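You operate a simulated robot arm through the tools that you are given. There is no shell and no other tool.

Carry out the task below with a simulated robot arm. There is one attempt and no reset: what you move stays moved.

JOB
Put things in order on the top of the parts bench. At the end: the clear jar (marked "LAYER PELLET") from the top of the parts bench is on the brown box (marked "JARS"); the purple pouch from the top of the parts bench stands on top of the orange lens; the black grease cup from the top of the parts bench stands where the purple pouch stood; the white filter stands where the black grease cup stood; whatever was shut is shut again. Leave all else as you found it, and nothing knocked over. Set down upright: jar.

It is judged by the outcome, as a careful person would: the job done as asked, and still so three seconds after it is handed in. It fails if anything else is knocked over, pushed out of place, dropped, spilled or broken.

ROBOT AND FRAMES
A 6-joint arm with a two-finger parallel gripper, fixed in place. Base frame: the origin is at the foot of the arm, x ahead of it, y to its left, z up; the work surface is at about z = 0.8. Readings come in m, degrees, newtons and seconds.
With the tool pointing down near the work surface it reaches from about 0.34 to 0.76 m from the base axis. Its first joint turns from -66.0 to 66.0 degrees. Payload 2.45 kg.
The tool frame sits at the grasp point between the pads (the TCP): z along the fingers, y along the line on which they close. The tips reach 0.024 m beyond it. The gripper opens to 0.068 m. The fingers are 0.017 m wide and 0.01 m thick; the gripper's body (0.04 by 0.07 m) begins 0.041 m behind the TCP.
Orientation is told as [roll, pitch, yaw] about the base's x, y, z axes, in that order, counted from this pose: with the fingers straight down and closing along the base's y, the tool's x points along the base's -x, its y along +y and its z along -z.

CONTROLS
- The arm moves only by the tool nudge_tool. Its argument "targets" is a list of rows, each an object of numbers (a shift or turn left out is 0, a gripper value left out holds the last): "dx", "dy", "dz": the shift along the tool's x, y, z in units of 250 mm (1.0 is 250 mm); "wx", "wy", "wz": the turn, a rotation vector about the tool's x, y, z in units of 120 degrees (1.0 is 120 degrees); "claw": the gripper command, from -1 (fully open) to 1 (shut), values between in proportion. In form: [{"dx": .., "dy": .., "dz": .., "wx": .., "wy": .., "wz": .., "claw": ..}, ...]. A call has 1 to 20 rows; each row is the pose to reach, as a shift and turn from the pose commanded when the call began, along the tool's axes at that moment. A call with a number of a shift or a turn outside -1 to 1 is refused whole. Each row takes 0.2 s and may step no farther than 0.05 m and 8.6 degrees from the row before; otherwise, or with a gripper value out of range, the whole call is refused. A pose out of reach is approached as far as the arm can. The call stops where the force on the tool passes 40 N (or 10 N more than at its start, if that is more) or the arm is blocked; 0.2 s more then pass. The fingers move at their own pace (about 0.108 m/s each) and stop on an object; they squeeze with about 20 N. The grip force told is the motor's: it shows also when the fingers shut on nothing. Time passes only in rows, and 0.2 s behind the last, so rows that repeat a pose let the fingers close. It gives the time, the measured TCP pose, the force on the tool (base axes), the opening and the grip force at its end, in the units of the frame above (readings bear some noise), with the torque about the TCP (base axes, N m) and any sound that the robot's microphone picked up.
- Cameras (640 x 400 px; columns grow to the right, rows downward): "scene" is fixed at [0.1491, 0.3988, 1.4671]; the picture's right is [-0.91, -0.42, 0.00], its down [-0.22, 0.47, -0.85] and it looks along [0.36, -0.77, -0.52] (base axes); focal length 328 px, centre (320, 200). "wrist" rides on the gripper at [0.084, 0.011, -0.075] in the tool frame; the picture's right is [-0.13, 0.99, 0.00], its down [-0.60, -0.08, -0.79] and it looks along [-0.79, -0.10, 0.61] (tool axes); focal length 251 px, centre (320, 200). There is no depth. A picture from a camera that has moved, and an enlarged one, comes with that camera's place and axes in the base frame and with its lens.
- capture(camera): a new picture of that camera. No time passes.
- zoom(camera, box): a new picture of the part [left, top, right, bottom] of that camera's present view, enlarged. No time passes.
- sign_off(): hands the job in; it is judged then, once.

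Places have to be worked out from the pictures, the camera data and where the tool is seen. Open the gripper and draw the arm clear of the work before you hand the job in, unless the task says otherwise.

The tools are called after "Request:" as name(argument=value, ...) on one line, values as JSON. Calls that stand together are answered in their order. nudge_tool: Moves the arm, as the interface text tells. Its arguments: {"type":"object","properties":{"targets":{"type":"array"}},"required":["targets"]} The other tools are called the same way: capture (camera) takes a picture; zoom (camera, box) takes an enlarged picture of a part of a camera's view; sign_off () hands the job in.

At the start:

```text
clock: 0.0
position: [0.4702, -0.1306, 1.135]
tool_rot: [-0.1, -0.1, -0.1]
contact_force: [0.2, 0.3, -0.3]
torque: [-0.01, 0.0, -0.02]
grip_width: 0.0681
grip_force: 0.0
```

scene: 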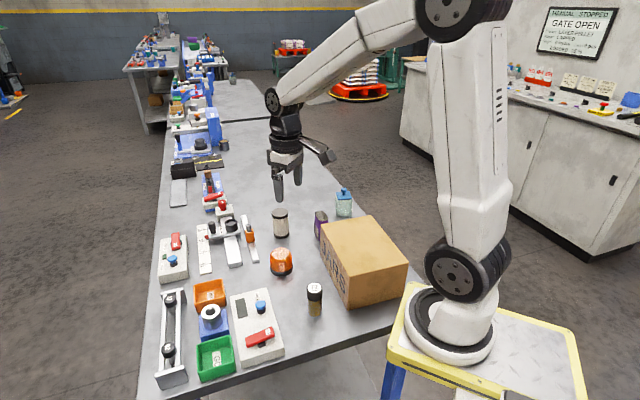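
wrist: 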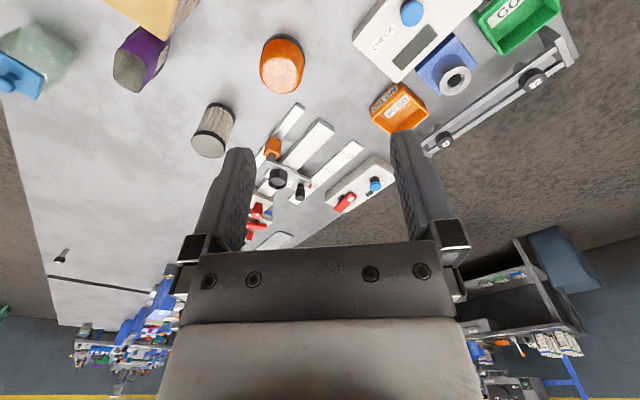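

The scene shows the bench with jar, pouch, filter, lens, grease cup and the brown box. I'll enlarge the relevant parts to work out positions before any move.

Request:
zoom(camera="scene", box=[240, 170, 420, 330])

Request:
zoom(camera="scene", box=[140, 200, 320, 390])

Request:
zoom(camera="wrist", box=[0, 0, 320, 200])

Request:
zoom(camera="wrist", box=[240, 0, 600, 225])

```text
2.50 times, centred on (330, 250) of scene
camera zoom: at [0.1491, 0.3988, 1.4671], right [-0.91, -0.42, 0.0], down [-0.22, 0.47, -0.85], along [0.36, -0.77, -0.52], focal length 820 px, centre (295, 75)
```

zoom: 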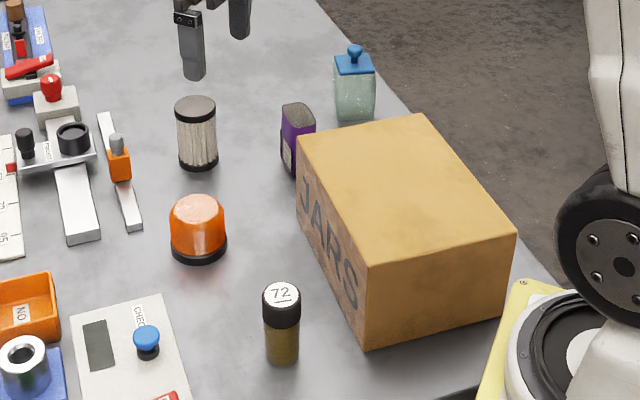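

```text
2.11 times, centred on (230, 295) of scene
camera zoom: at [0.1491, 0.3988, 1.4671], right [-0.91, -0.42, 0.0], down [-0.22, 0.47, -0.85], along [0.36, -0.77, -0.52], focal length 690 px, centre (510, 0)
```

zoom: 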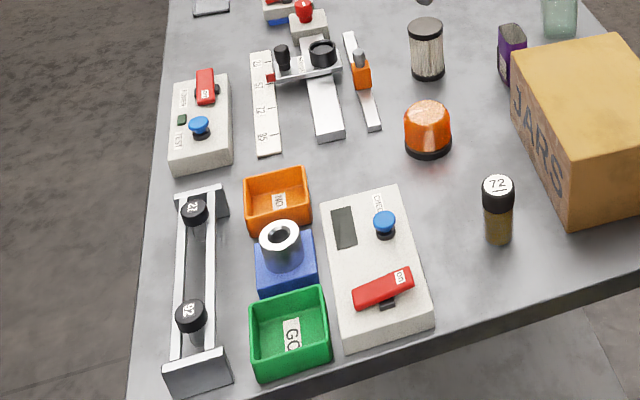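

```text
2.00 times, centred on (160, 100) of wrist
camera zoom: at [0.3857, -0.1212, 1.2089], right [0.13, 0.99, 0.0], down [0.6, -0.08, 0.79], along [0.79, -0.1, -0.61], focal length 503 px, centre (640, 400)
```

zoom: 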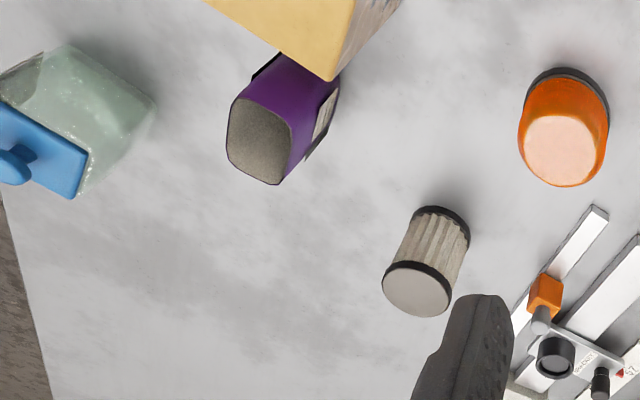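

```text
1.78 times, centred on (420, 112) of wrist
camera zoom: at [0.3857, -0.1212, 1.2089], right [0.13, 0.99, 0.0], down [0.6, -0.08, 0.79], along [0.79, -0.1, -0.61], focal length 447 px, centre (142, 356)
```

zoom: 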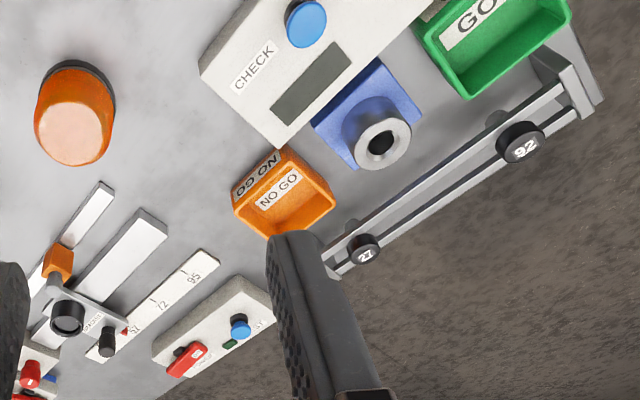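

I need closer looks at the capped vial, the rack at the lower left, the jar and the sign to identify each object for certain.

Request:
zoom(camera="scene", box=[290, 270, 340, 325])

Request:
zoom(camera="scene", box=[310, 180, 370, 245])

Request:
zoom(camera="scene", box=[530, 0, 640, 70])

Request:
zoom(camera="scene", box=[150, 275, 290, 390])

Request:
zoom(camera="scene", box=[150, 120, 270, 280])

Request:
zoom(camera="scene", box=[260, 200, 300, 280])

```text
7.27 times, centred on (315, 298) of scene
camera zoom: at [0.1491, 0.3988, 1.4671], right [-0.91, -0.42, 0.0], down [-0.22, 0.47, -0.85], along [0.36, -0.77, -0.52], focal length 2385 px, centre (356, -509)
```

zoom: 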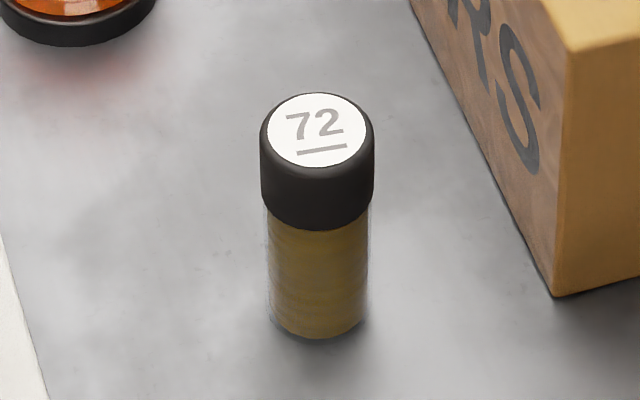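

```text
6.15 times, centred on (340, 212) of scene
camera zoom: at [0.1491, 0.3988, 1.4671], right [-0.91, -0.42, 0.0], down [-0.22, 0.47, -0.85], along [0.36, -0.77, -0.52], focal length 2018 px, centre (197, 123)
```

zoom: 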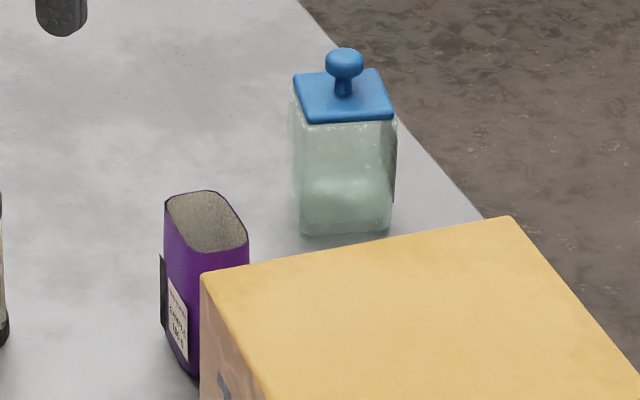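

```text
5.71 times, centred on (585, 35) of scene
camera zoom: at [0.1491, 0.3988, 1.4671], right [-0.91, -0.42, 0.0], down [-0.22, 0.47, -0.85], along [0.36, -0.77, -0.52], focal length 1874 px, centre (-1194, 1143)
```

zoom: 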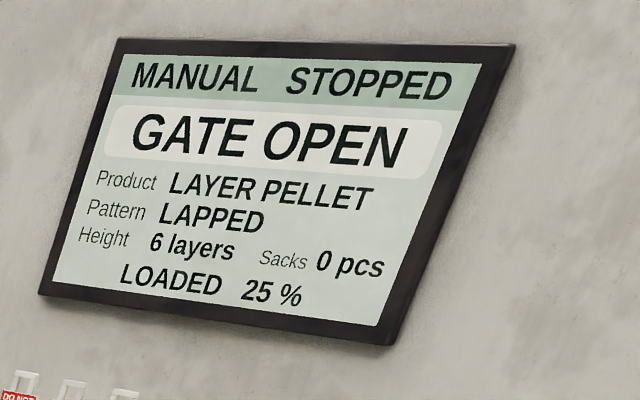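

```text
3.48 times, centred on (220, 332) of scene
camera zoom: at [0.1491, 0.3988, 1.4671], right [-0.91, -0.42, 0.0], down [-0.22, 0.47, -0.85], along [0.36, -0.77, -0.52], focal length 1141 px, centre (668, -261)
```

zoom: 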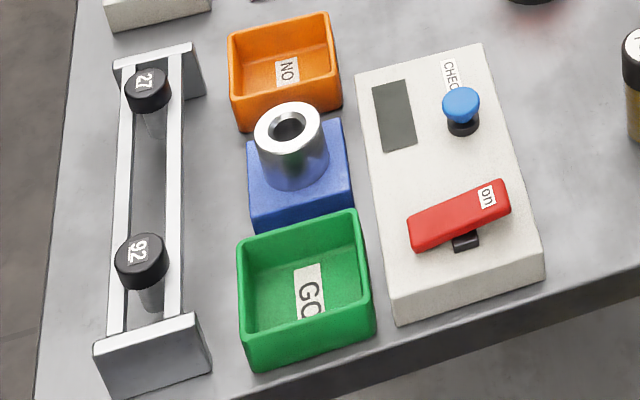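

```text
2.50 times, centred on (210, 200) of scene
camera zoom: at [0.1491, 0.3988, 1.4671], right [-0.91, -0.42, 0.0], down [-0.22, 0.47, -0.85], along [0.36, -0.77, -0.52], focal length 820 px, centre (595, 200)
```

zoom: 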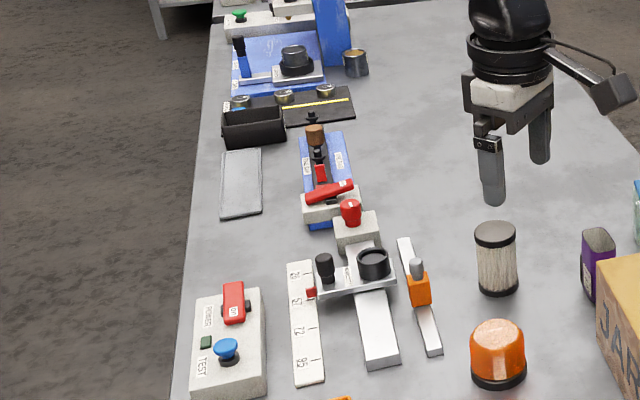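

```text
5.00 times, centred on (280, 240) of scene
camera zoom: at [0.1491, 0.3988, 1.4671], right [-0.91, -0.42, 0.0], down [-0.22, 0.47, -0.85], along [0.36, -0.77, -0.52], focal length 1640 px, centre (520, 0)
```

zoom: 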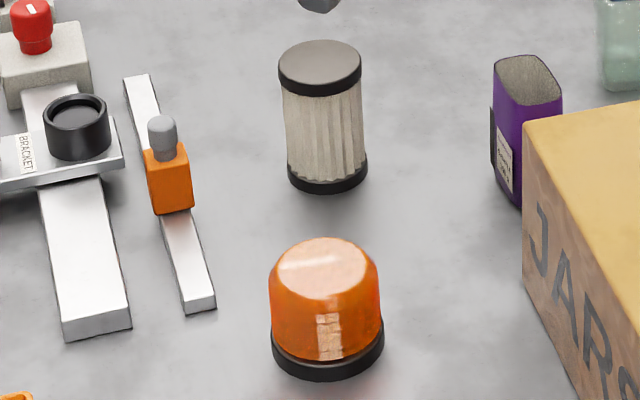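

Positions from the two views agree: jar about (0.489, -0.523), pouch (0.510, -0.384), filter (0.631, -0.334), lens (0.549, -0.192), black-capped grease cup "72" (0.392, -0.090), box top centre about (0.342, -0.275) at z≈0.91. I first travel high towards the jar, turning the gripper to match the jar's sides (yaw about -58°).

Request:
nudge_tool(targets=[{"dy": -0.114, "wz": 0.0693, "claw": -1}, {"dy": -0.229, "wz": 0.1386}, {"dy": -0.343, "wz": 0.2079}, {"dy": -0.457, "wz": 0.2771}, {"dy": -0.571, "wz": 0.3464}, {"dy": -0.686, "wz": 0.4157}, {"dy": -0.8, "wz": 0.485}])

Request:
capture(camera="wrist")

Request:
capture(camera="scene")

```text
clock: 1.6
position: [0.4703, -0.3325, 1.1339]
tool_rot: [0.1, 0.0, -58.3]
contact_force: [0.1, 0.2, 0.0]
torque: [-0.01, 0.0, 0.01]
grip_width: 0.0677
grip_force: 0.1
```

```text
taken
camera wrist: at [0.4342, -0.2556, 1.2089], right [0.91, 0.41, 0.0], down [0.25, -0.55, 0.79], along [0.33, -0.72, -0.61], focal length 251 px, centre (320, 200)
```

wrist: 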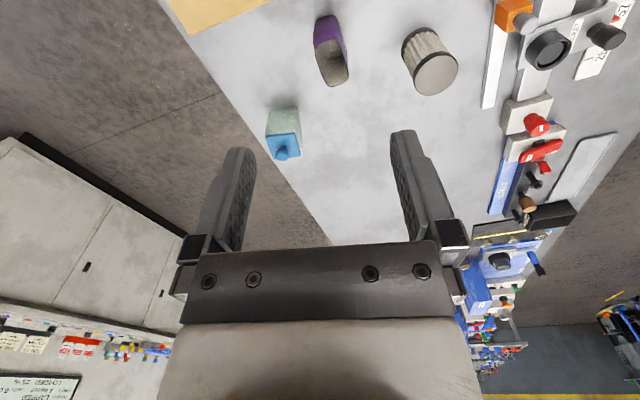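

```text
taken
```

scene: 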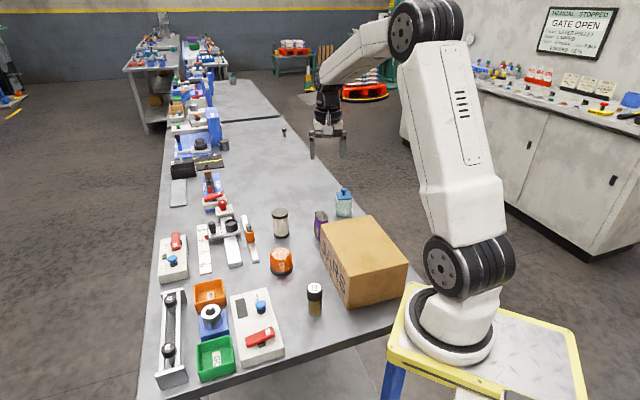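

The wrist camera now sees jar, pouch and filter; I'll enlarge these for accurate position and orientation.

Request:
zoom(camera="wrist", box=[240, 80, 340, 180])

Request:
zoom(camera="wrist", box=[290, 0, 480, 119])

```text
4.00 times, centred on (290, 130) of wrist
camera zoom: at [0.4342, -0.2556, 1.2089], right [0.91, 0.41, 0.0], down [0.25, -0.55, 0.79], along [0.33, -0.72, -0.61], focal length 1006 px, centre (440, 480)
```

zoom: 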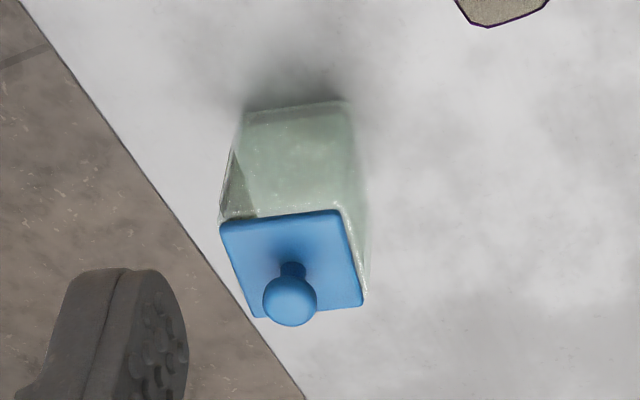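

```text
3.36 times, centred on (385, 60) of wrist
camera zoom: at [0.4342, -0.2556, 1.2089], right [0.91, 0.41, 0.0], down [0.25, -0.55, 0.79], along [0.33, -0.72, -0.61], focal length 845 px, centre (102, 672)
```

zoom: 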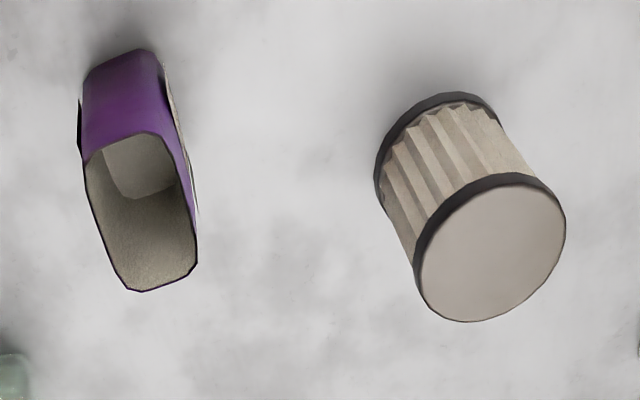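

Triangulating both views puts the jar's lid centre near (0.495, -0.536), lid top z≈0.877 and knob top ≈0.911. I move above it at z≈1.0 with the open gripper and check the alignment.

Request:
nudge_tool(targets=[{"dx": -0.106, "dy": -0.049, "dz": 0.077}, {"dx": -0.213, "dy": -0.098, "dz": 0.153}, {"dx": -0.319, "dy": -0.147, "dz": 0.23}, {"dx": -0.425, "dy": -0.197, "dz": 0.306}, {"dx": -0.531, "dy": -0.246, "dz": 0.383}, {"dx": -0.638, "dy": -0.295, "dz": 0.459}, {"dx": -0.744, "dy": -0.344, "dz": 0.536}])

Request:
capture(camera="wrist")

Request:
zoom(camera="scene", box=[290, 130, 400, 240])

```text
clock: 3.2
position: [0.4953, -0.5349, 0.9984]
tool_rot: [0.1, 0.0, -58.2]
contact_force: [-0.3, -0.4, -0.6]
torque: [0.01, 0.0, -0.02]
grip_width: 0.0679
grip_force: 0.0
```

```text
taken
camera wrist: at [0.46, -0.4587, 1.0742], right [0.91, 0.41, 0.0], down [0.25, -0.56, 0.79], along [0.33, -0.72, -0.61], focal length 251 px, centre (320, 200)
```

wrist: 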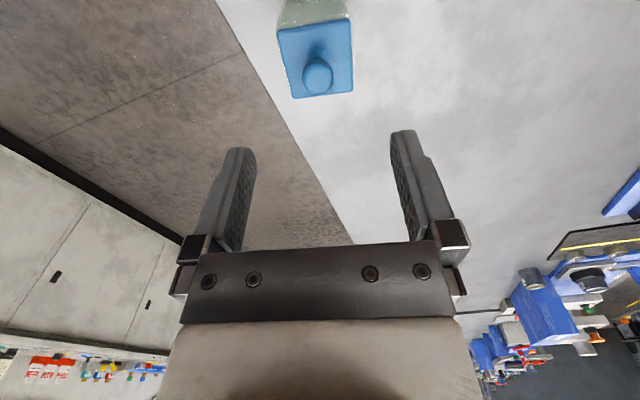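

```text
3.64 times, centred on (345, 185) of scene
camera zoom: at [0.149, 0.3988, 1.4671], right [-0.91, -0.42, 0.0], down [-0.22, 0.47, -0.85], along [0.36, -0.77, -0.52], focal length 1192 px, centre (229, 254)
```

zoom: 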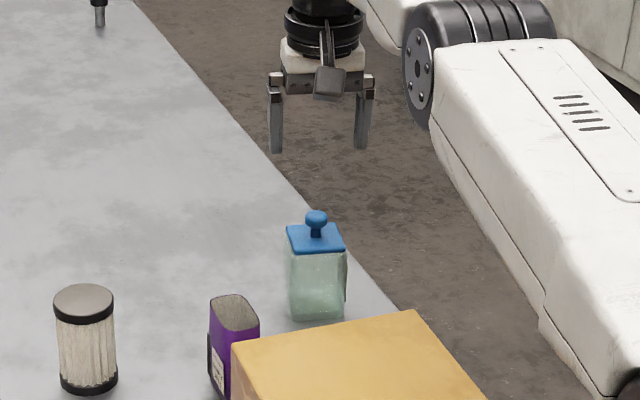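

The jar's lid is close to column 320 (the gripper's mid plane). I'll enlarge for exact corner positions.

Request:
zoom(camera="wrist", box=[230, 0, 400, 106])

```text
3.76 times, centred on (315, 53) of wrist
camera zoom: at [0.46, -0.4587, 1.0742], right [0.91, 0.41, 0.0], down [0.25, -0.56, 0.79], along [0.33, -0.72, -0.61], focal length 947 px, centre (339, 753)
```

zoom: 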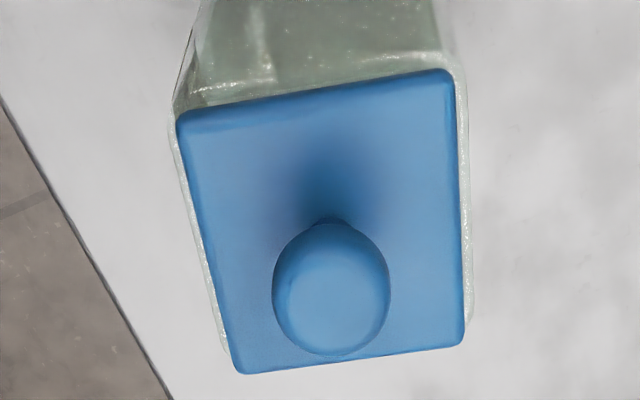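

In the tool frame the lid is a 50 mm square centred within ~2 mm of the tool axis and parallel to the fingers; knob top ≈0.909. I descend to TCP z≈0.874 (palm clears the knob by ~6 mm, fingers beside the shoulder of the jar) without closing yet.

Request:
nudge_tool(targets=[{"dx": -0.009, "dy": -0.006, "dz": 0.08}, {"dx": -0.009, "dy": -0.006, "dz": 0.16}, {"dx": -0.009, "dy": -0.006, "dz": 0.24}, {"dx": -0.009, "dy": -0.006, "dz": 0.32}, {"dx": -0.009, "dy": -0.006, "dz": 0.4}, {"dx": -0.009, "dy": -0.006, "dz": 0.46}, {"dx": -0.009, "dy": -0.006, "dz": 0.496}])

Request:
capture(camera="wrist")

Request:
zoom(camera="scene", box=[300, 160, 400, 230])

```text
clock: 4.8
position: [0.4904, -0.5318, 0.8773]
tool_rot: [0.0, -0.1, -58.3]
contact_force: [-0.6, -0.2, 0.2]
torque: [-0.01, -0.01, -0.02]
grip_width: 0.0681
grip_force: 0.0
out of reach, approached as far as the arm can: row 5, 6, 7
```

```text
taken
camera wrist: at [0.455, -0.4553, 0.952], right [0.91, 0.41, 0.0], down [0.25, -0.55, 0.79], along [0.33, -0.72, -0.61], focal length 251 px, centre (320, 200)
```

wrist: 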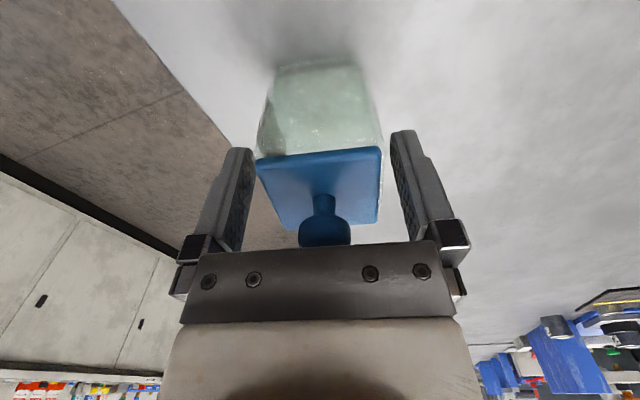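

```text
5.71 times, centred on (350, 195) of scene
camera zoom: at [0.1491, 0.3988, 1.4671], right [-0.91, -0.42, 0.0], down [-0.22, 0.47, -0.85], along [0.36, -0.77, -0.52], focal length 1874 px, centre (149, 229)
```

zoom: 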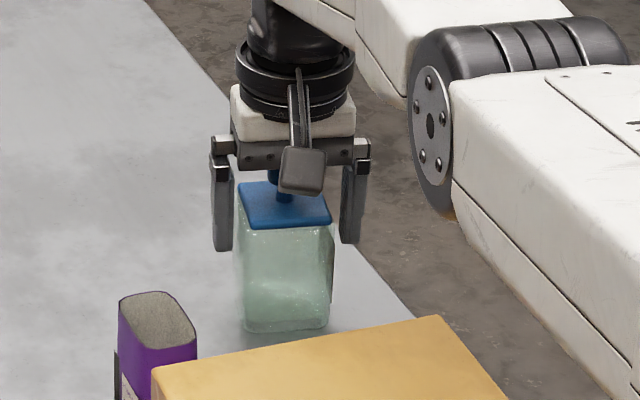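

The arm reached its limit slightly short (about 7 mm towards me), but the fingers straddle the jar's shoulder with clearance on both sides, and the jar's centre lies within the finger width. I close the gripper on it.

Request:
nudge_tool(targets=[{"claw": 1}, {"claw": 1}, {"claw": 1}])

Request:
capture(camera="wrist")

Request:
zoom(camera="scene", box=[300, 160, 400, 230])

```text
clock: 5.6
position: [0.4913, -0.5317, 0.878]
tool_rot: [0.1, -0.1, -58.2]
contact_force: [-0.1, 0.3, 0.4]
torque: [-0.03, -0.01, 0.05]
grip_width: 0.0558
grip_force: 19.6
```

```text
taken
camera wrist: at [0.4551, -0.4553, 0.9521], right [0.91, 0.41, 0.0], down [0.25, -0.55, 0.79], along [0.33, -0.72, -0.61], focal length 251 px, centre (320, 200)
```

wrist: 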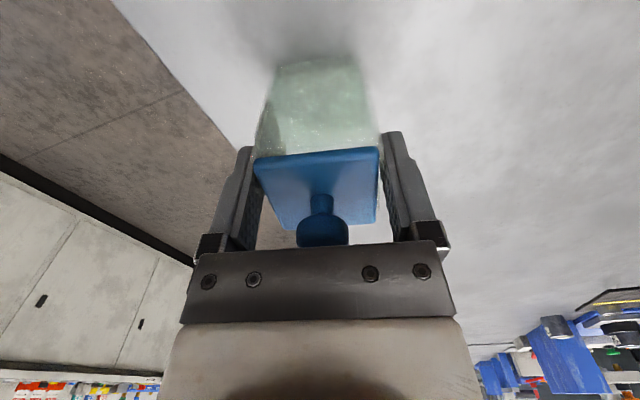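

```text
5.71 times, centred on (350, 195) of scene
camera zoom: at [0.1491, 0.3988, 1.4671], right [-0.91, -0.42, 0.0], down [-0.22, 0.47, -0.85], along [0.36, -0.77, -0.52], focal length 1874 px, centre (149, 229)
```

zoom: 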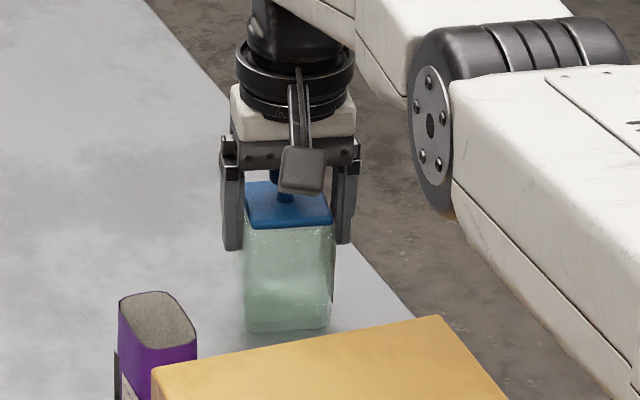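

The fingers hold the jar at 55.8 mm with ~20 N. I lift slowly 40 mm and check the load.

Request:
nudge_tool(targets=[{"dz": -0.04, "claw": 1}, {"dz": -0.08}, {"dz": -0.12}, {"dz": -0.16}])

Request:
capture(camera="wrist")

Request:
zoom(camera="scene", box=[300, 130, 400, 230])

```text
clock: 6.6
position: [0.4891, -0.5317, 0.9177]
tool_rot: [0.1, -0.1, -58.3]
contact_force: [-0.3, 0.6, -2.6]
torque: [0.03, 0.01, 0.0]
grip_width: 0.0558
grip_force: 20.5
```

```text
taken
camera wrist: at [0.4549, -0.4551, 0.9923], right [0.91, 0.41, 0.0], down [0.25, -0.55, 0.79], along [0.33, -0.72, -0.61], focal length 251 px, centre (320, 200)
```

wrist: 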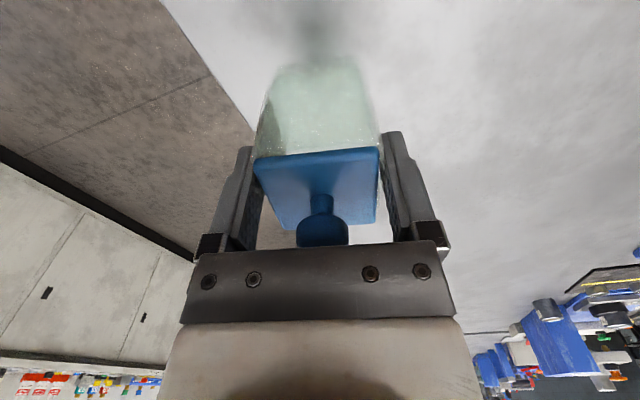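

```text
4.00 times, centred on (350, 180) of scene
camera zoom: at [0.1491, 0.3988, 1.4671], right [-0.91, -0.42, 0.0], down [-0.22, 0.47, -0.85], along [0.36, -0.77, -0.52], focal length 1312 px, centre (200, 280)
```

zoom: 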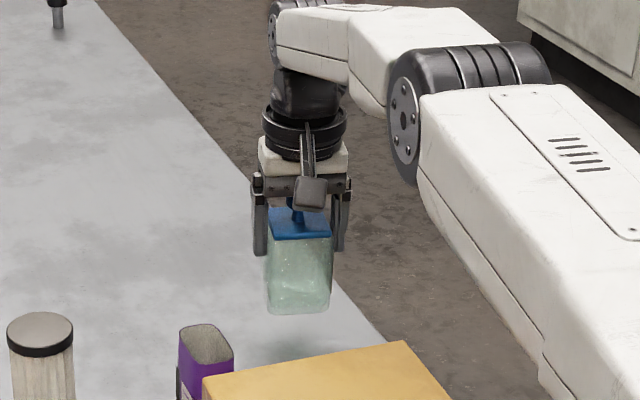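

The jar is lifted cleanly (2.6 N load). I raise it so its base clears the box top, and carry it half way towards the box, turning it slightly to match the box's edges.

Request:
nudge_tool(targets=[{"dz": -0.15, "claw": 1}, {"dz": -0.3}, {"dz": -0.44}, {"dx": 0.1, "dz": -0.5, "wz": -0.02}, {"dx": 0.23, "dy": 0.005, "dz": -0.5, "wz": -0.04}, {"dx": 0.36, "dy": 0.01, "dz": -0.5, "wz": -0.06}, {"dx": 0.49, "dy": 0.012, "dz": -0.5, "wz": -0.08}, {"dx": 0.607, "dy": 0.015, "dz": -0.5, "wz": -0.094}])

Request:
capture(camera="wrist")

Request:
capture(camera="scene")

```text
clock: 8.4
position: [0.4153, -0.4008, 1.0424]
tool_rot: [0.1, -0.1, -46.9]
contact_force: [0.0, 0.0, -2.1]
torque: [0.03, 0.03, 0.01]
grip_width: 0.0559
grip_force: 19.9
```

```text
taken
camera wrist: at [0.365, -0.3325, 1.1172], right [0.81, 0.58, 0.0], down [0.35, -0.49, 0.79], along [0.46, -0.64, -0.61], focal length 251 px, centre (320, 200)
```

wrist: 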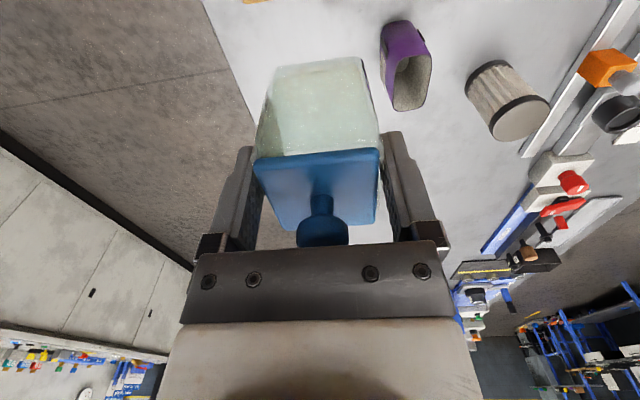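

```text
taken
```

scene: 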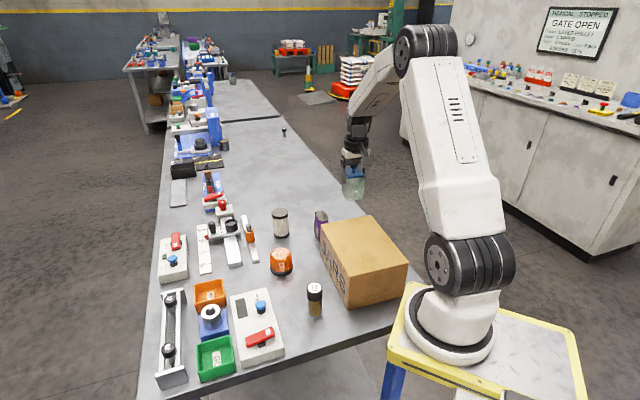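

The jar hangs well clear. I carry on to over the box's centre at the same height and look before lowering.

Request:
nudge_tool(targets=[{"dx": 0.12, "dy": 0.025, "claw": 1}, {"dx": 0.24, "dy": 0.05}, {"dx": 0.36, "dy": 0.076}, {"dx": 0.48, "dy": 0.101}, {"dx": 0.599, "dy": 0.126}])

Request:
capture(camera="wrist")

Request:
zoom(camera="scene", box=[290, 150, 450, 310])

```text
clock: 9.6
position: [0.3343, -0.2708, 1.0391]
tool_rot: [0.1, -0.1, -47.0]
contact_force: [0.9, -0.2, -2.5]
torque: [-0.01, 0.03, 0.03]
grip_width: 0.0557
grip_force: 20.2
```

```text
taken
camera wrist: at [0.2845, -0.2027, 1.1148], right [0.81, 0.58, 0.0], down [0.35, -0.49, 0.79], along [0.46, -0.64, -0.61], focal length 251 px, centre (320, 200)
```

wrist: 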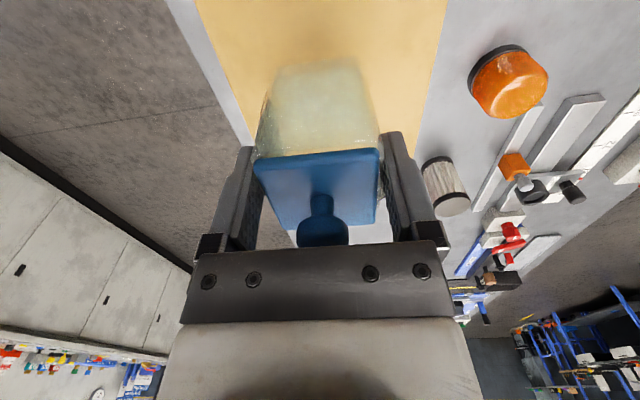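

```text
2.50 times, centred on (370, 230) of scene
camera zoom: at [0.1491, 0.3988, 1.4671], right [-0.91, -0.42, 0.0], down [-0.22, 0.47, -0.85], along [0.36, -0.77, -0.52], focal length 820 px, centre (195, 125)
```

zoom: 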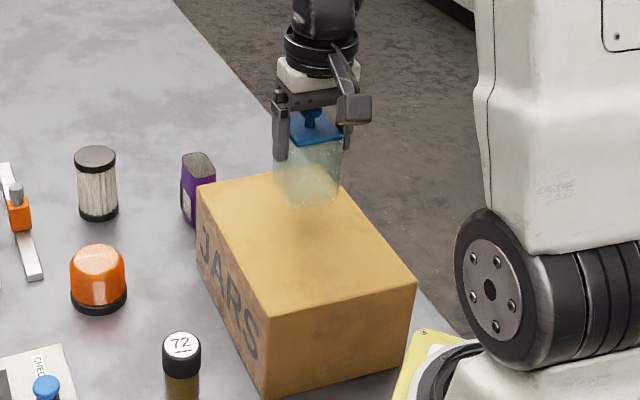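

The jar is centred over the box (edges at about ±80 mm either side). Contact expected near TCP z≈0.987; I lower to about 1.004 first.

Request:
nudge_tool(targets=[{"dz": 0.05, "claw": 1}, {"dz": 0.1}, {"dz": 0.14}])

Request:
zoom(camera="scene", box=[320, 180, 420, 260])

Request:
zoom(camera="wrist", box=[200, 0, 450, 156])

```text
clock: 10.4
position: [0.335, -0.2706, 1.0067]
tool_rot: [0.1, -0.1, -46.9]
contact_force: [-0.4, -0.5, -2.0]
torque: [-0.01, 0.01, 0.01]
grip_width: 0.0556
grip_force: 19.9
```

```text
5.00 times, centred on (370, 220) of scene
camera zoom: at [0.1491, 0.3988, 1.4671], right [-0.91, -0.42, 0.0], down [-0.22, 0.47, -0.85], along [0.36, -0.77, -0.52], focal length 1640 px, centre (70, 100)
```

zoom: 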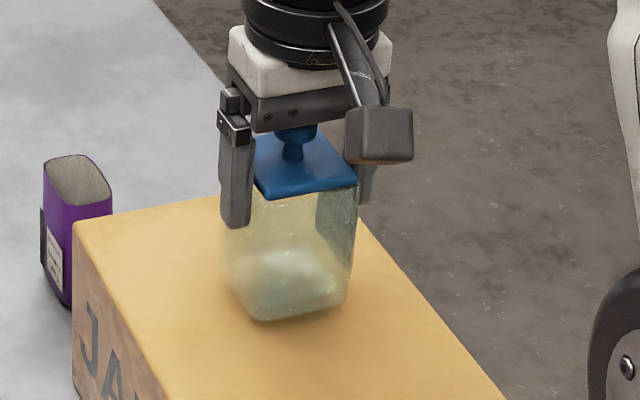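

```text
2.56 times, centred on (325, 78) of wrist
camera zoom: at [0.2853, -0.2025, 1.0817], right [0.81, 0.58, 0.0], down [0.35, -0.49, 0.79], along [0.46, -0.64, -0.61], focal length 644 px, centre (307, 512)
```

zoom: 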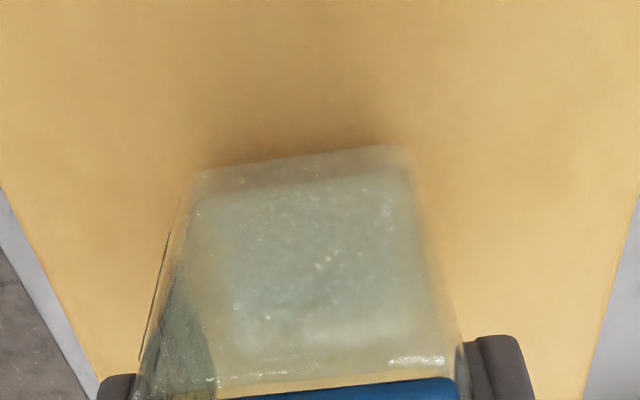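

Still 1–2 cm of air by the shadow. I lower in 2 mm steps and watch the force.

Request:
nudge_tool(targets=[{"dz": 0.01, "claw": 1}, {"dz": 0.02}, {"dz": 0.028}, {"dz": 0.036}, {"dz": 0.044}, {"dz": 0.05}])

Request:
zoom(camera="scene", box=[320, 180, 420, 260])

```text
clock: 11.8
position: [0.3356, -0.2697, 0.995]
tool_rot: [0.1, -0.3, -46.9]
contact_force: [-1.4, 3.0, 20.7]
torque: [-0.03, 0.01, 0.0]
grip_width: 0.0558
grip_force: 20.0
```

```text
5.00 times, centred on (370, 220) of scene
camera zoom: at [0.1488, 0.399, 1.4671], right [-0.91, -0.42, 0.0], down [-0.22, 0.47, -0.85], along [0.36, -0.77, -0.52], focal length 1640 px, centre (70, 100)
```

zoom: 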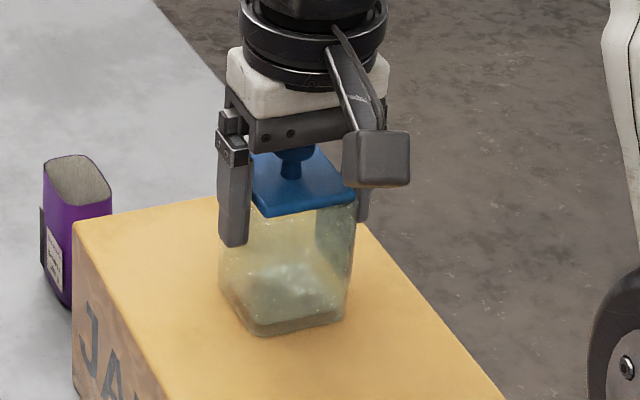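

Contact: 20.7 N upward at z=0.995, so the jar stands on the box top (≈0.917). I ease off about 1 mm to relieve the pressure before opening.

Request:
nudge_tool(targets=[{"dz": -0.002, "claw": 1}, {"dz": -0.004}])

```text
clock: 12.4
position: [0.3338, -0.2693, 0.9942]
tool_rot: [0.1, -0.3, -46.9]
contact_force: [-0.1, -3.9, 14.6]
torque: [-0.42, -0.2, -0.05]
grip_width: 0.0558
grip_force: 20.5
```

Still 14.6 N down-pressure; I ease off another 1.5 mm.

Request:
nudge_tool(targets=[{"dz": -0.003, "claw": 1}, {"dz": -0.006}])

```text
clock: 13.0
position: [0.3337, -0.2682, 0.9957]
tool_rot: [0.1, 0.2, -46.9]
contact_force: [-0.3, -0.7, -3.2]
torque: [0.01, 0.02, -0.03]
grip_width: 0.056
grip_force: 20.2
```

Now it hangs again by under a millimetre; I lower 0.7 mm so it just touches.

Request:
nudge_tool(targets=[{"dz": 0.0015, "claw": 1}, {"dz": 0.003}])

```text
clock: 13.6
position: [0.3351, -0.2693, 0.9947]
tool_rot: [0.1, -0.1, -46.9]
contact_force: [-0.5, -0.7, -3.0]
torque: [-0.01, 0.02, 0.0]
grip_width: 0.0561
grip_force: 19.8
```

Request:
nudge_tool(targets=[{"dz": 0.001, "claw": 1}, {"dz": 0.0015}])

```text
clock: 14.2
position: [0.3358, -0.2694, 0.9949]
tool_rot: [0.1, -0.2, -46.9]
contact_force: [0.2, 0.5, -2.7]
torque: [0.02, 0.02, -0.03]
grip_width: 0.0559
grip_force: 20.3
```

The remaining gap is only a fraction of a millimetre, so I open the gripper fully and wait, then look.

Request:
nudge_tool(targets=[{"dz": 0.0015, "claw": 1}, {"dz": 0.0015, "claw": -1}, {"dz": 0.0015, "claw": -1}, {"dz": 0.0015, "claw": -1}])

Request:
capture(camera="wrist")

Request:
zoom(camera="scene", box=[320, 180, 420, 260])

```text
clock: 15.2
position: [0.3356, -0.2698, 0.9934]
tool_rot: [0.1, -0.1, -46.9]
contact_force: [0.4, 0.5, -0.4]
torque: [0.0, 0.01, 0.01]
grip_width: 0.0678
grip_force: 0.1
```

```text
taken
camera wrist: at [0.2855, -0.2014, 1.0699], right [0.81, 0.58, 0.0], down [0.35, -0.49, 0.79], along [0.46, -0.64, -0.61], focal length 251 px, centre (320, 200)
```

wrist: 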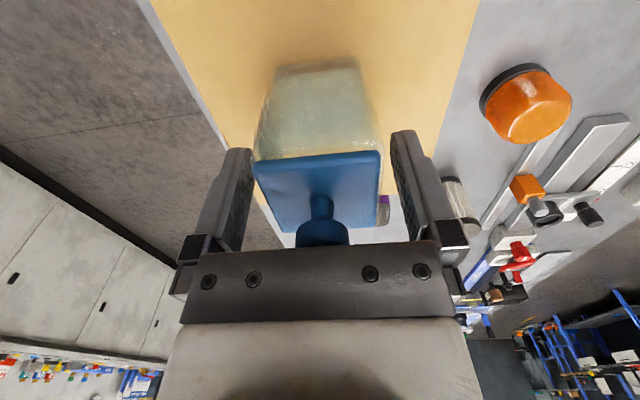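

```text
5.00 times, centred on (370, 220) of scene
camera zoom: at [0.1491, 0.3988, 1.4671], right [-0.91, -0.42, 0.0], down [-0.22, 0.47, -0.85], along [0.36, -0.77, -0.52], focal length 1640 px, centre (70, 100)
```

zoom: 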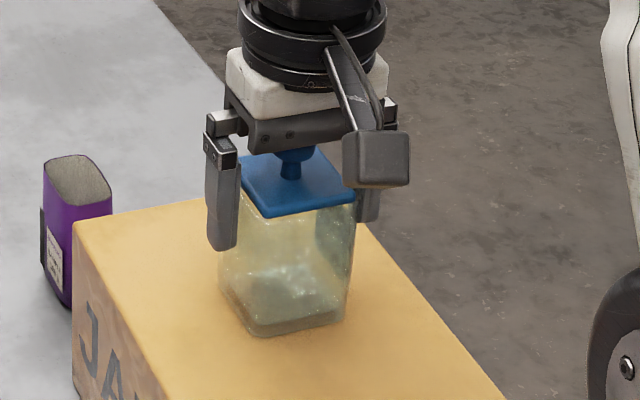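

The jar is released and upright on the box. I rise straight up, clear of the knob.

Request:
nudge_tool(targets=[{"dz": -0.06}, {"dz": -0.14}, {"dz": -0.28}, {"dz": -0.42}, {"dz": -0.5}])

Request:
capture(camera="wrist")

Request:
zoom(camera="scene", box=[290, 150, 450, 310])

```text
clock: 16.4
position: [0.3325, -0.2711, 1.12]
tool_rot: [0.1, -0.1, -46.9]
contact_force: [0.8, -0.8, 0.0]
torque: [0.02, 0.01, -0.06]
grip_width: 0.068
grip_force: 0.1
```

```text
taken
camera wrist: at [0.2846, -0.2026, 1.1953], right [0.81, 0.58, 0.0], down [0.35, -0.49, 0.79], along [0.46, -0.64, -0.61], focal length 251 px, centre (320, 200)
```

wrist: 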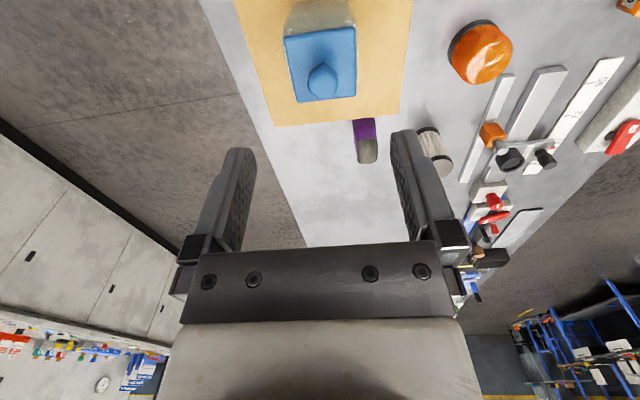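

```text
2.50 times, centred on (370, 230) of scene
camera zoom: at [0.149, 0.3988, 1.4671], right [-0.91, -0.42, 0.0], down [-0.22, 0.47, -0.85], along [0.36, -0.77, -0.52], focal length 820 px, centre (195, 125)
```

zoom: 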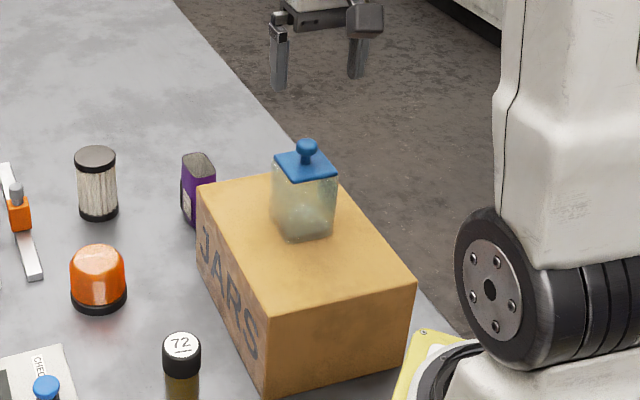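

The jar stands upright and centred on the box. Next the pouch: its centre is near (0.505, -0.379), long axis along about -47°, which suits the present yaw. I move over it and look from nearer.

Request:
nudge_tool(targets=[{"dx": -0.157, "dy": 0.041, "claw": -1}, {"dx": -0.314, "dy": 0.083}, {"dx": -0.471, "dy": 0.124}, {"dx": -0.628, "dy": 0.166, "dz": 0.06}, {"dx": -0.785, "dy": 0.207, "dz": 0.16}, {"dx": -0.785, "dy": 0.207, "dz": 0.32}, {"dx": -0.785, "dy": 0.207, "dz": 0.44}])

Request:
capture(camera="wrist")

Request:
zoom(camera="scene", box=[270, 140, 420, 260])

```text
clock: 18.0
position: [0.5057, -0.3779, 1.0109]
tool_rot: [0.2, -0.1, -47.0]
contact_force: [-0.5, -1.3, -0.5]
torque: [-0.04, 0.0, 0.0]
grip_width: 0.068
grip_force: 0.0
```

```text
taken
camera wrist: at [0.4559, -0.3095, 1.0851], right [0.81, 0.58, 0.0], down [0.35, -0.49, 0.79], along [0.46, -0.64, -0.61], focal length 251 px, centre (320, 200)
```

wrist: 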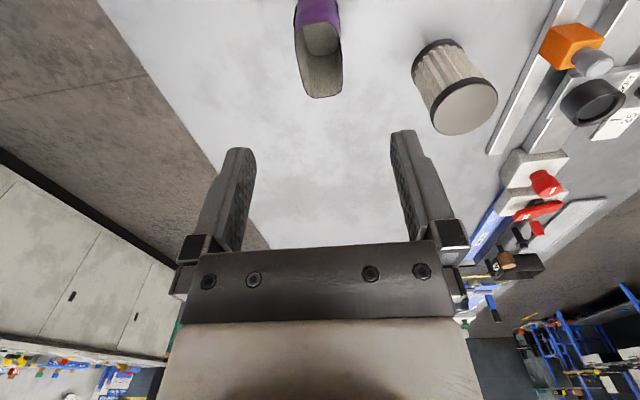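

```text
3.33 times, centred on (345, 200) of scene
camera zoom: at [0.1491, 0.3988, 1.4671], right [-0.91, -0.42, 0.0], down [-0.22, 0.47, -0.85], along [0.36, -0.77, -0.52], focal length 1093 px, centre (237, 200)
```

zoom: 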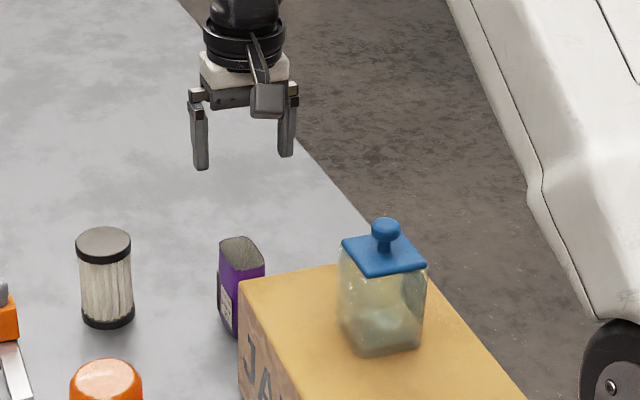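

Request:
zoom(camera="wrist", box=[250, 0, 400, 110])

Request:
zoom(camera="scene", box=[300, 195, 350, 245])

```text
3.64 times, centred on (325, 55) of wrist
camera zoom: at [0.4559, -0.3095, 1.0851], right [0.81, 0.58, 0.0], down [0.35, -0.49, 0.79], along [0.46, -0.64, -0.61], focal length 914 px, centre (302, 727)
```

zoom: 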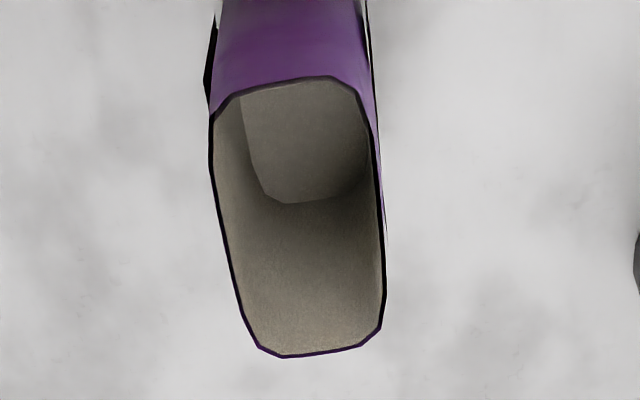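

```text
8.00 times, centred on (325, 220) of scene
camera zoom: at [0.1491, 0.3988, 1.4671], right [-0.91, -0.42, 0.0], down [-0.22, 0.47, -0.85], along [0.36, -0.77, -0.52], focal length 2623 px, centre (280, 40)
```

zoom: 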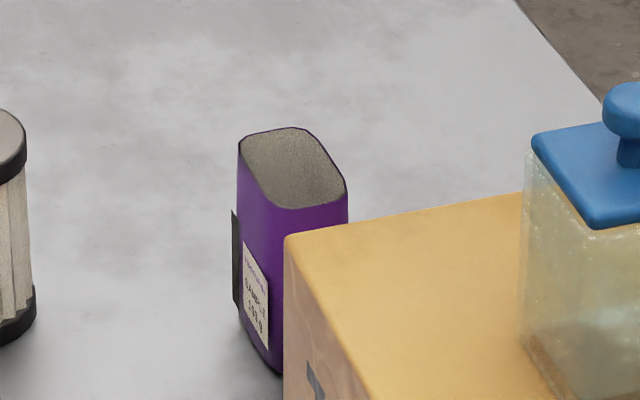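

The pouch mouth measures about 32 × 54 mm, aligned with the gripper and centred within 4 mm. I descend to TCP z≈0.872 (camera housing stays ~15 mm above the box edge), then check before closing.

Request:
nudge_tool(targets=[{"dx": -0.016, "dz": 0.12}, {"dx": -0.016, "dz": 0.24}, {"dx": -0.016, "dz": 0.36}, {"dx": -0.016, "dz": 0.44}, {"dx": -0.016, "dz": 0.51}, {"dx": -0.016, "dz": 0.556}])

Request:
capture(camera="wrist")

Request:
zoom(camera="scene", box=[280, 160, 380, 250])

```text
clock: 19.4
position: [0.5093, -0.3813, 0.8728]
tool_rot: [0.2, 0.0, -46.9]
contact_force: [-0.5, 0.1, -0.4]
torque: [-0.01, 0.01, -0.02]
grip_width: 0.0679
grip_force: 0.1
```

```text
taken
camera wrist: at [0.4603, -0.3127, 0.9477], right [0.81, 0.58, 0.0], down [0.35, -0.49, 0.79], along [0.46, -0.64, -0.61], focal length 251 px, centre (320, 200)
```

wrist: 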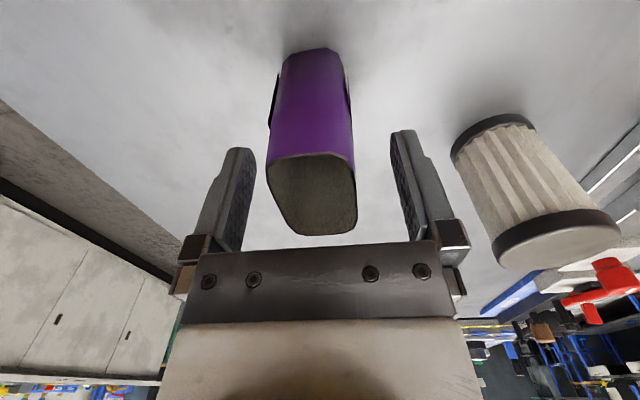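

```text
4.44 times, centred on (330, 205) of scene
camera zoom: at [0.1491, 0.3988, 1.4671], right [-0.91, -0.42, 0.0], down [-0.22, 0.47, -0.85], along [0.36, -0.77, -0.52], focal length 1457 px, centre (276, 178)
```

zoom: 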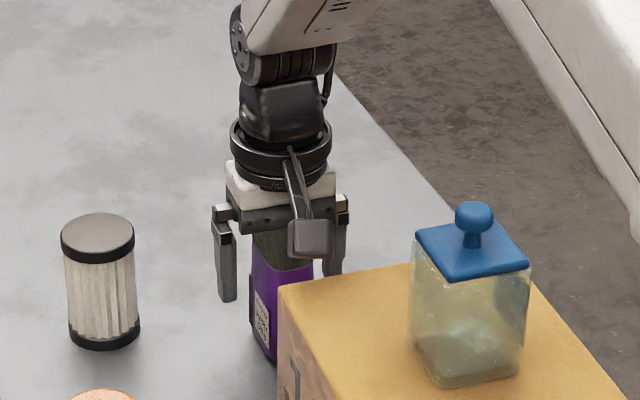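

The fingers straddle the pouch with clearance either side, and the camera is clear of the box. I centre 2.5 mm sideways and close.

Request:
nudge_tool(targets=[{"dy": -0.01, "claw": -1}, {"dy": -0.01, "claw": 1}, {"dy": -0.01, "claw": 1}, {"dy": -0.01, "claw": 1}, {"dy": -0.01, "claw": 1}])

Request:
capture(camera="wrist")

```text
clock: 20.6
position: [0.5088, -0.3819, 0.8736]
tool_rot: [0.0, 0.0, -46.9]
contact_force: [1.0, 0.2, 0.6]
torque: [-0.03, -0.03, -0.02]
grip_width: 0.0359
grip_force: 20.0
```

```text
taken
camera wrist: at [0.4587, -0.3145, 0.9479], right [0.81, 0.58, 0.0], down [0.35, -0.49, 0.79], along [0.46, -0.64, -0.61], focal length 251 px, centre (320, 200)
```

wrist: 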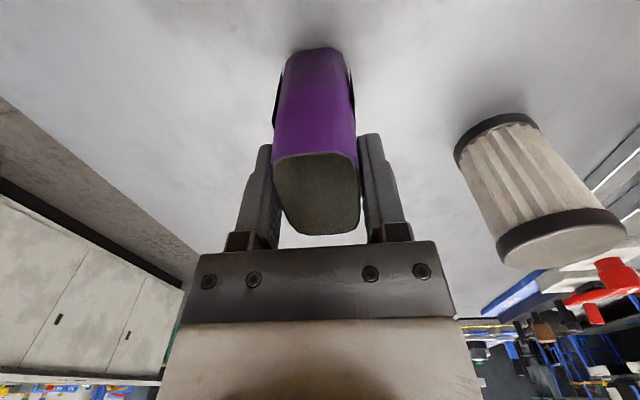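

The pouch is held (35.9 mm, 20 N) with its centre at the TCP, so the pouch's spot is (0.508, -0.381). I lift it slowly, then higher.

Request:
nudge_tool(targets=[{"dz": -0.04, "claw": 1}, {"dz": -0.1}, {"dz": -0.2}, {"dz": -0.32}, {"dz": -0.44}, {"dz": -0.56}])

Request:
capture(camera="wrist")

Request:
capture(camera="scene")

```text
clock: 22.0
position: [0.5079, -0.3816, 1.0117]
tool_rot: [0.1, 0.0, -46.8]
contact_force: [0.7, 1.4, -1.4]
torque: [0.04, 0.03, 0.0]
grip_width: 0.0354
grip_force: 20.0
```

```text
taken
camera wrist: at [0.4572, -0.3146, 1.0876], right [0.81, 0.58, 0.0], down [0.35, -0.5, 0.79], along [0.46, -0.64, -0.61], focal length 251 px, centre (320, 200)
```

wrist: 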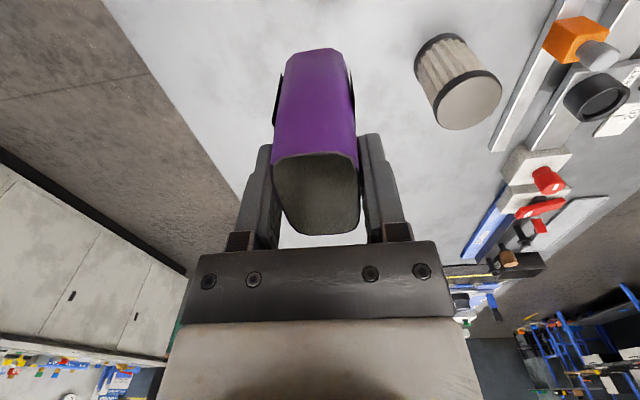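

```text
taken
```

scene: 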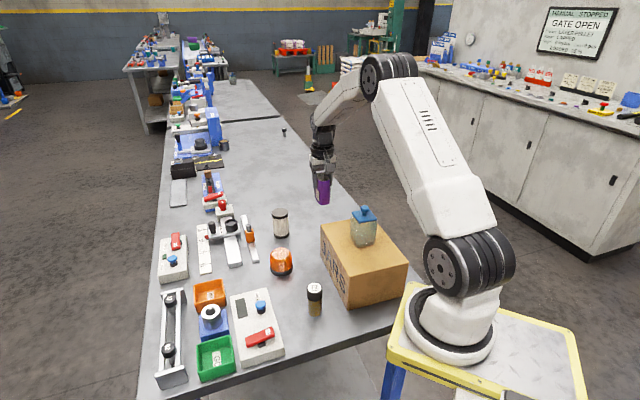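

The pouch is carried (about 1.2 N). Before bringing it over the lens, I enlarge the lens in the scene view to fix its centre and top.

Request:
zoom(camera="scene", box=[260, 235, 310, 285])

Request:
zoom(camera="scene", box=[295, 150, 355, 210])

```text
8.00 times, centred on (285, 260) of scene
camera zoom: at [0.1491, 0.3988, 1.4671], right [-0.91, -0.42, 0.0], down [-0.22, 0.47, -0.85], along [0.36, -0.77, -0.52], focal length 2623 px, centre (600, -280)
```

zoom: 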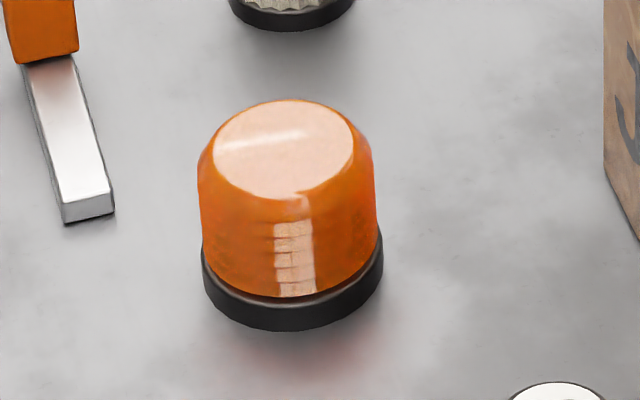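

```text
6.67 times, centred on (325, 180) of scene
camera zoom: at [0.1491, 0.3988, 1.4671], right [-0.91, -0.42, 0.0], down [-0.22, 0.47, -0.85], along [0.36, -0.77, -0.52], focal length 2186 px, centre (287, 333)
```

zoom: 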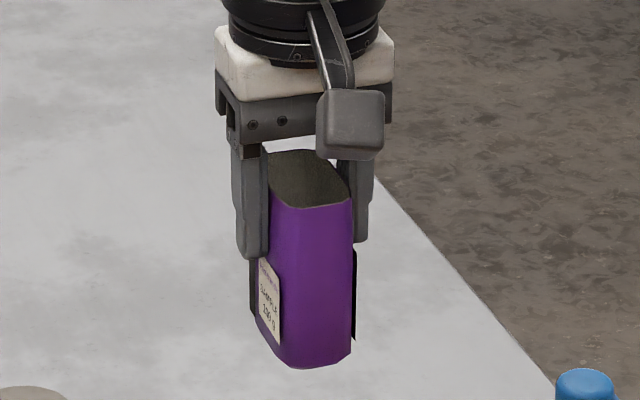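

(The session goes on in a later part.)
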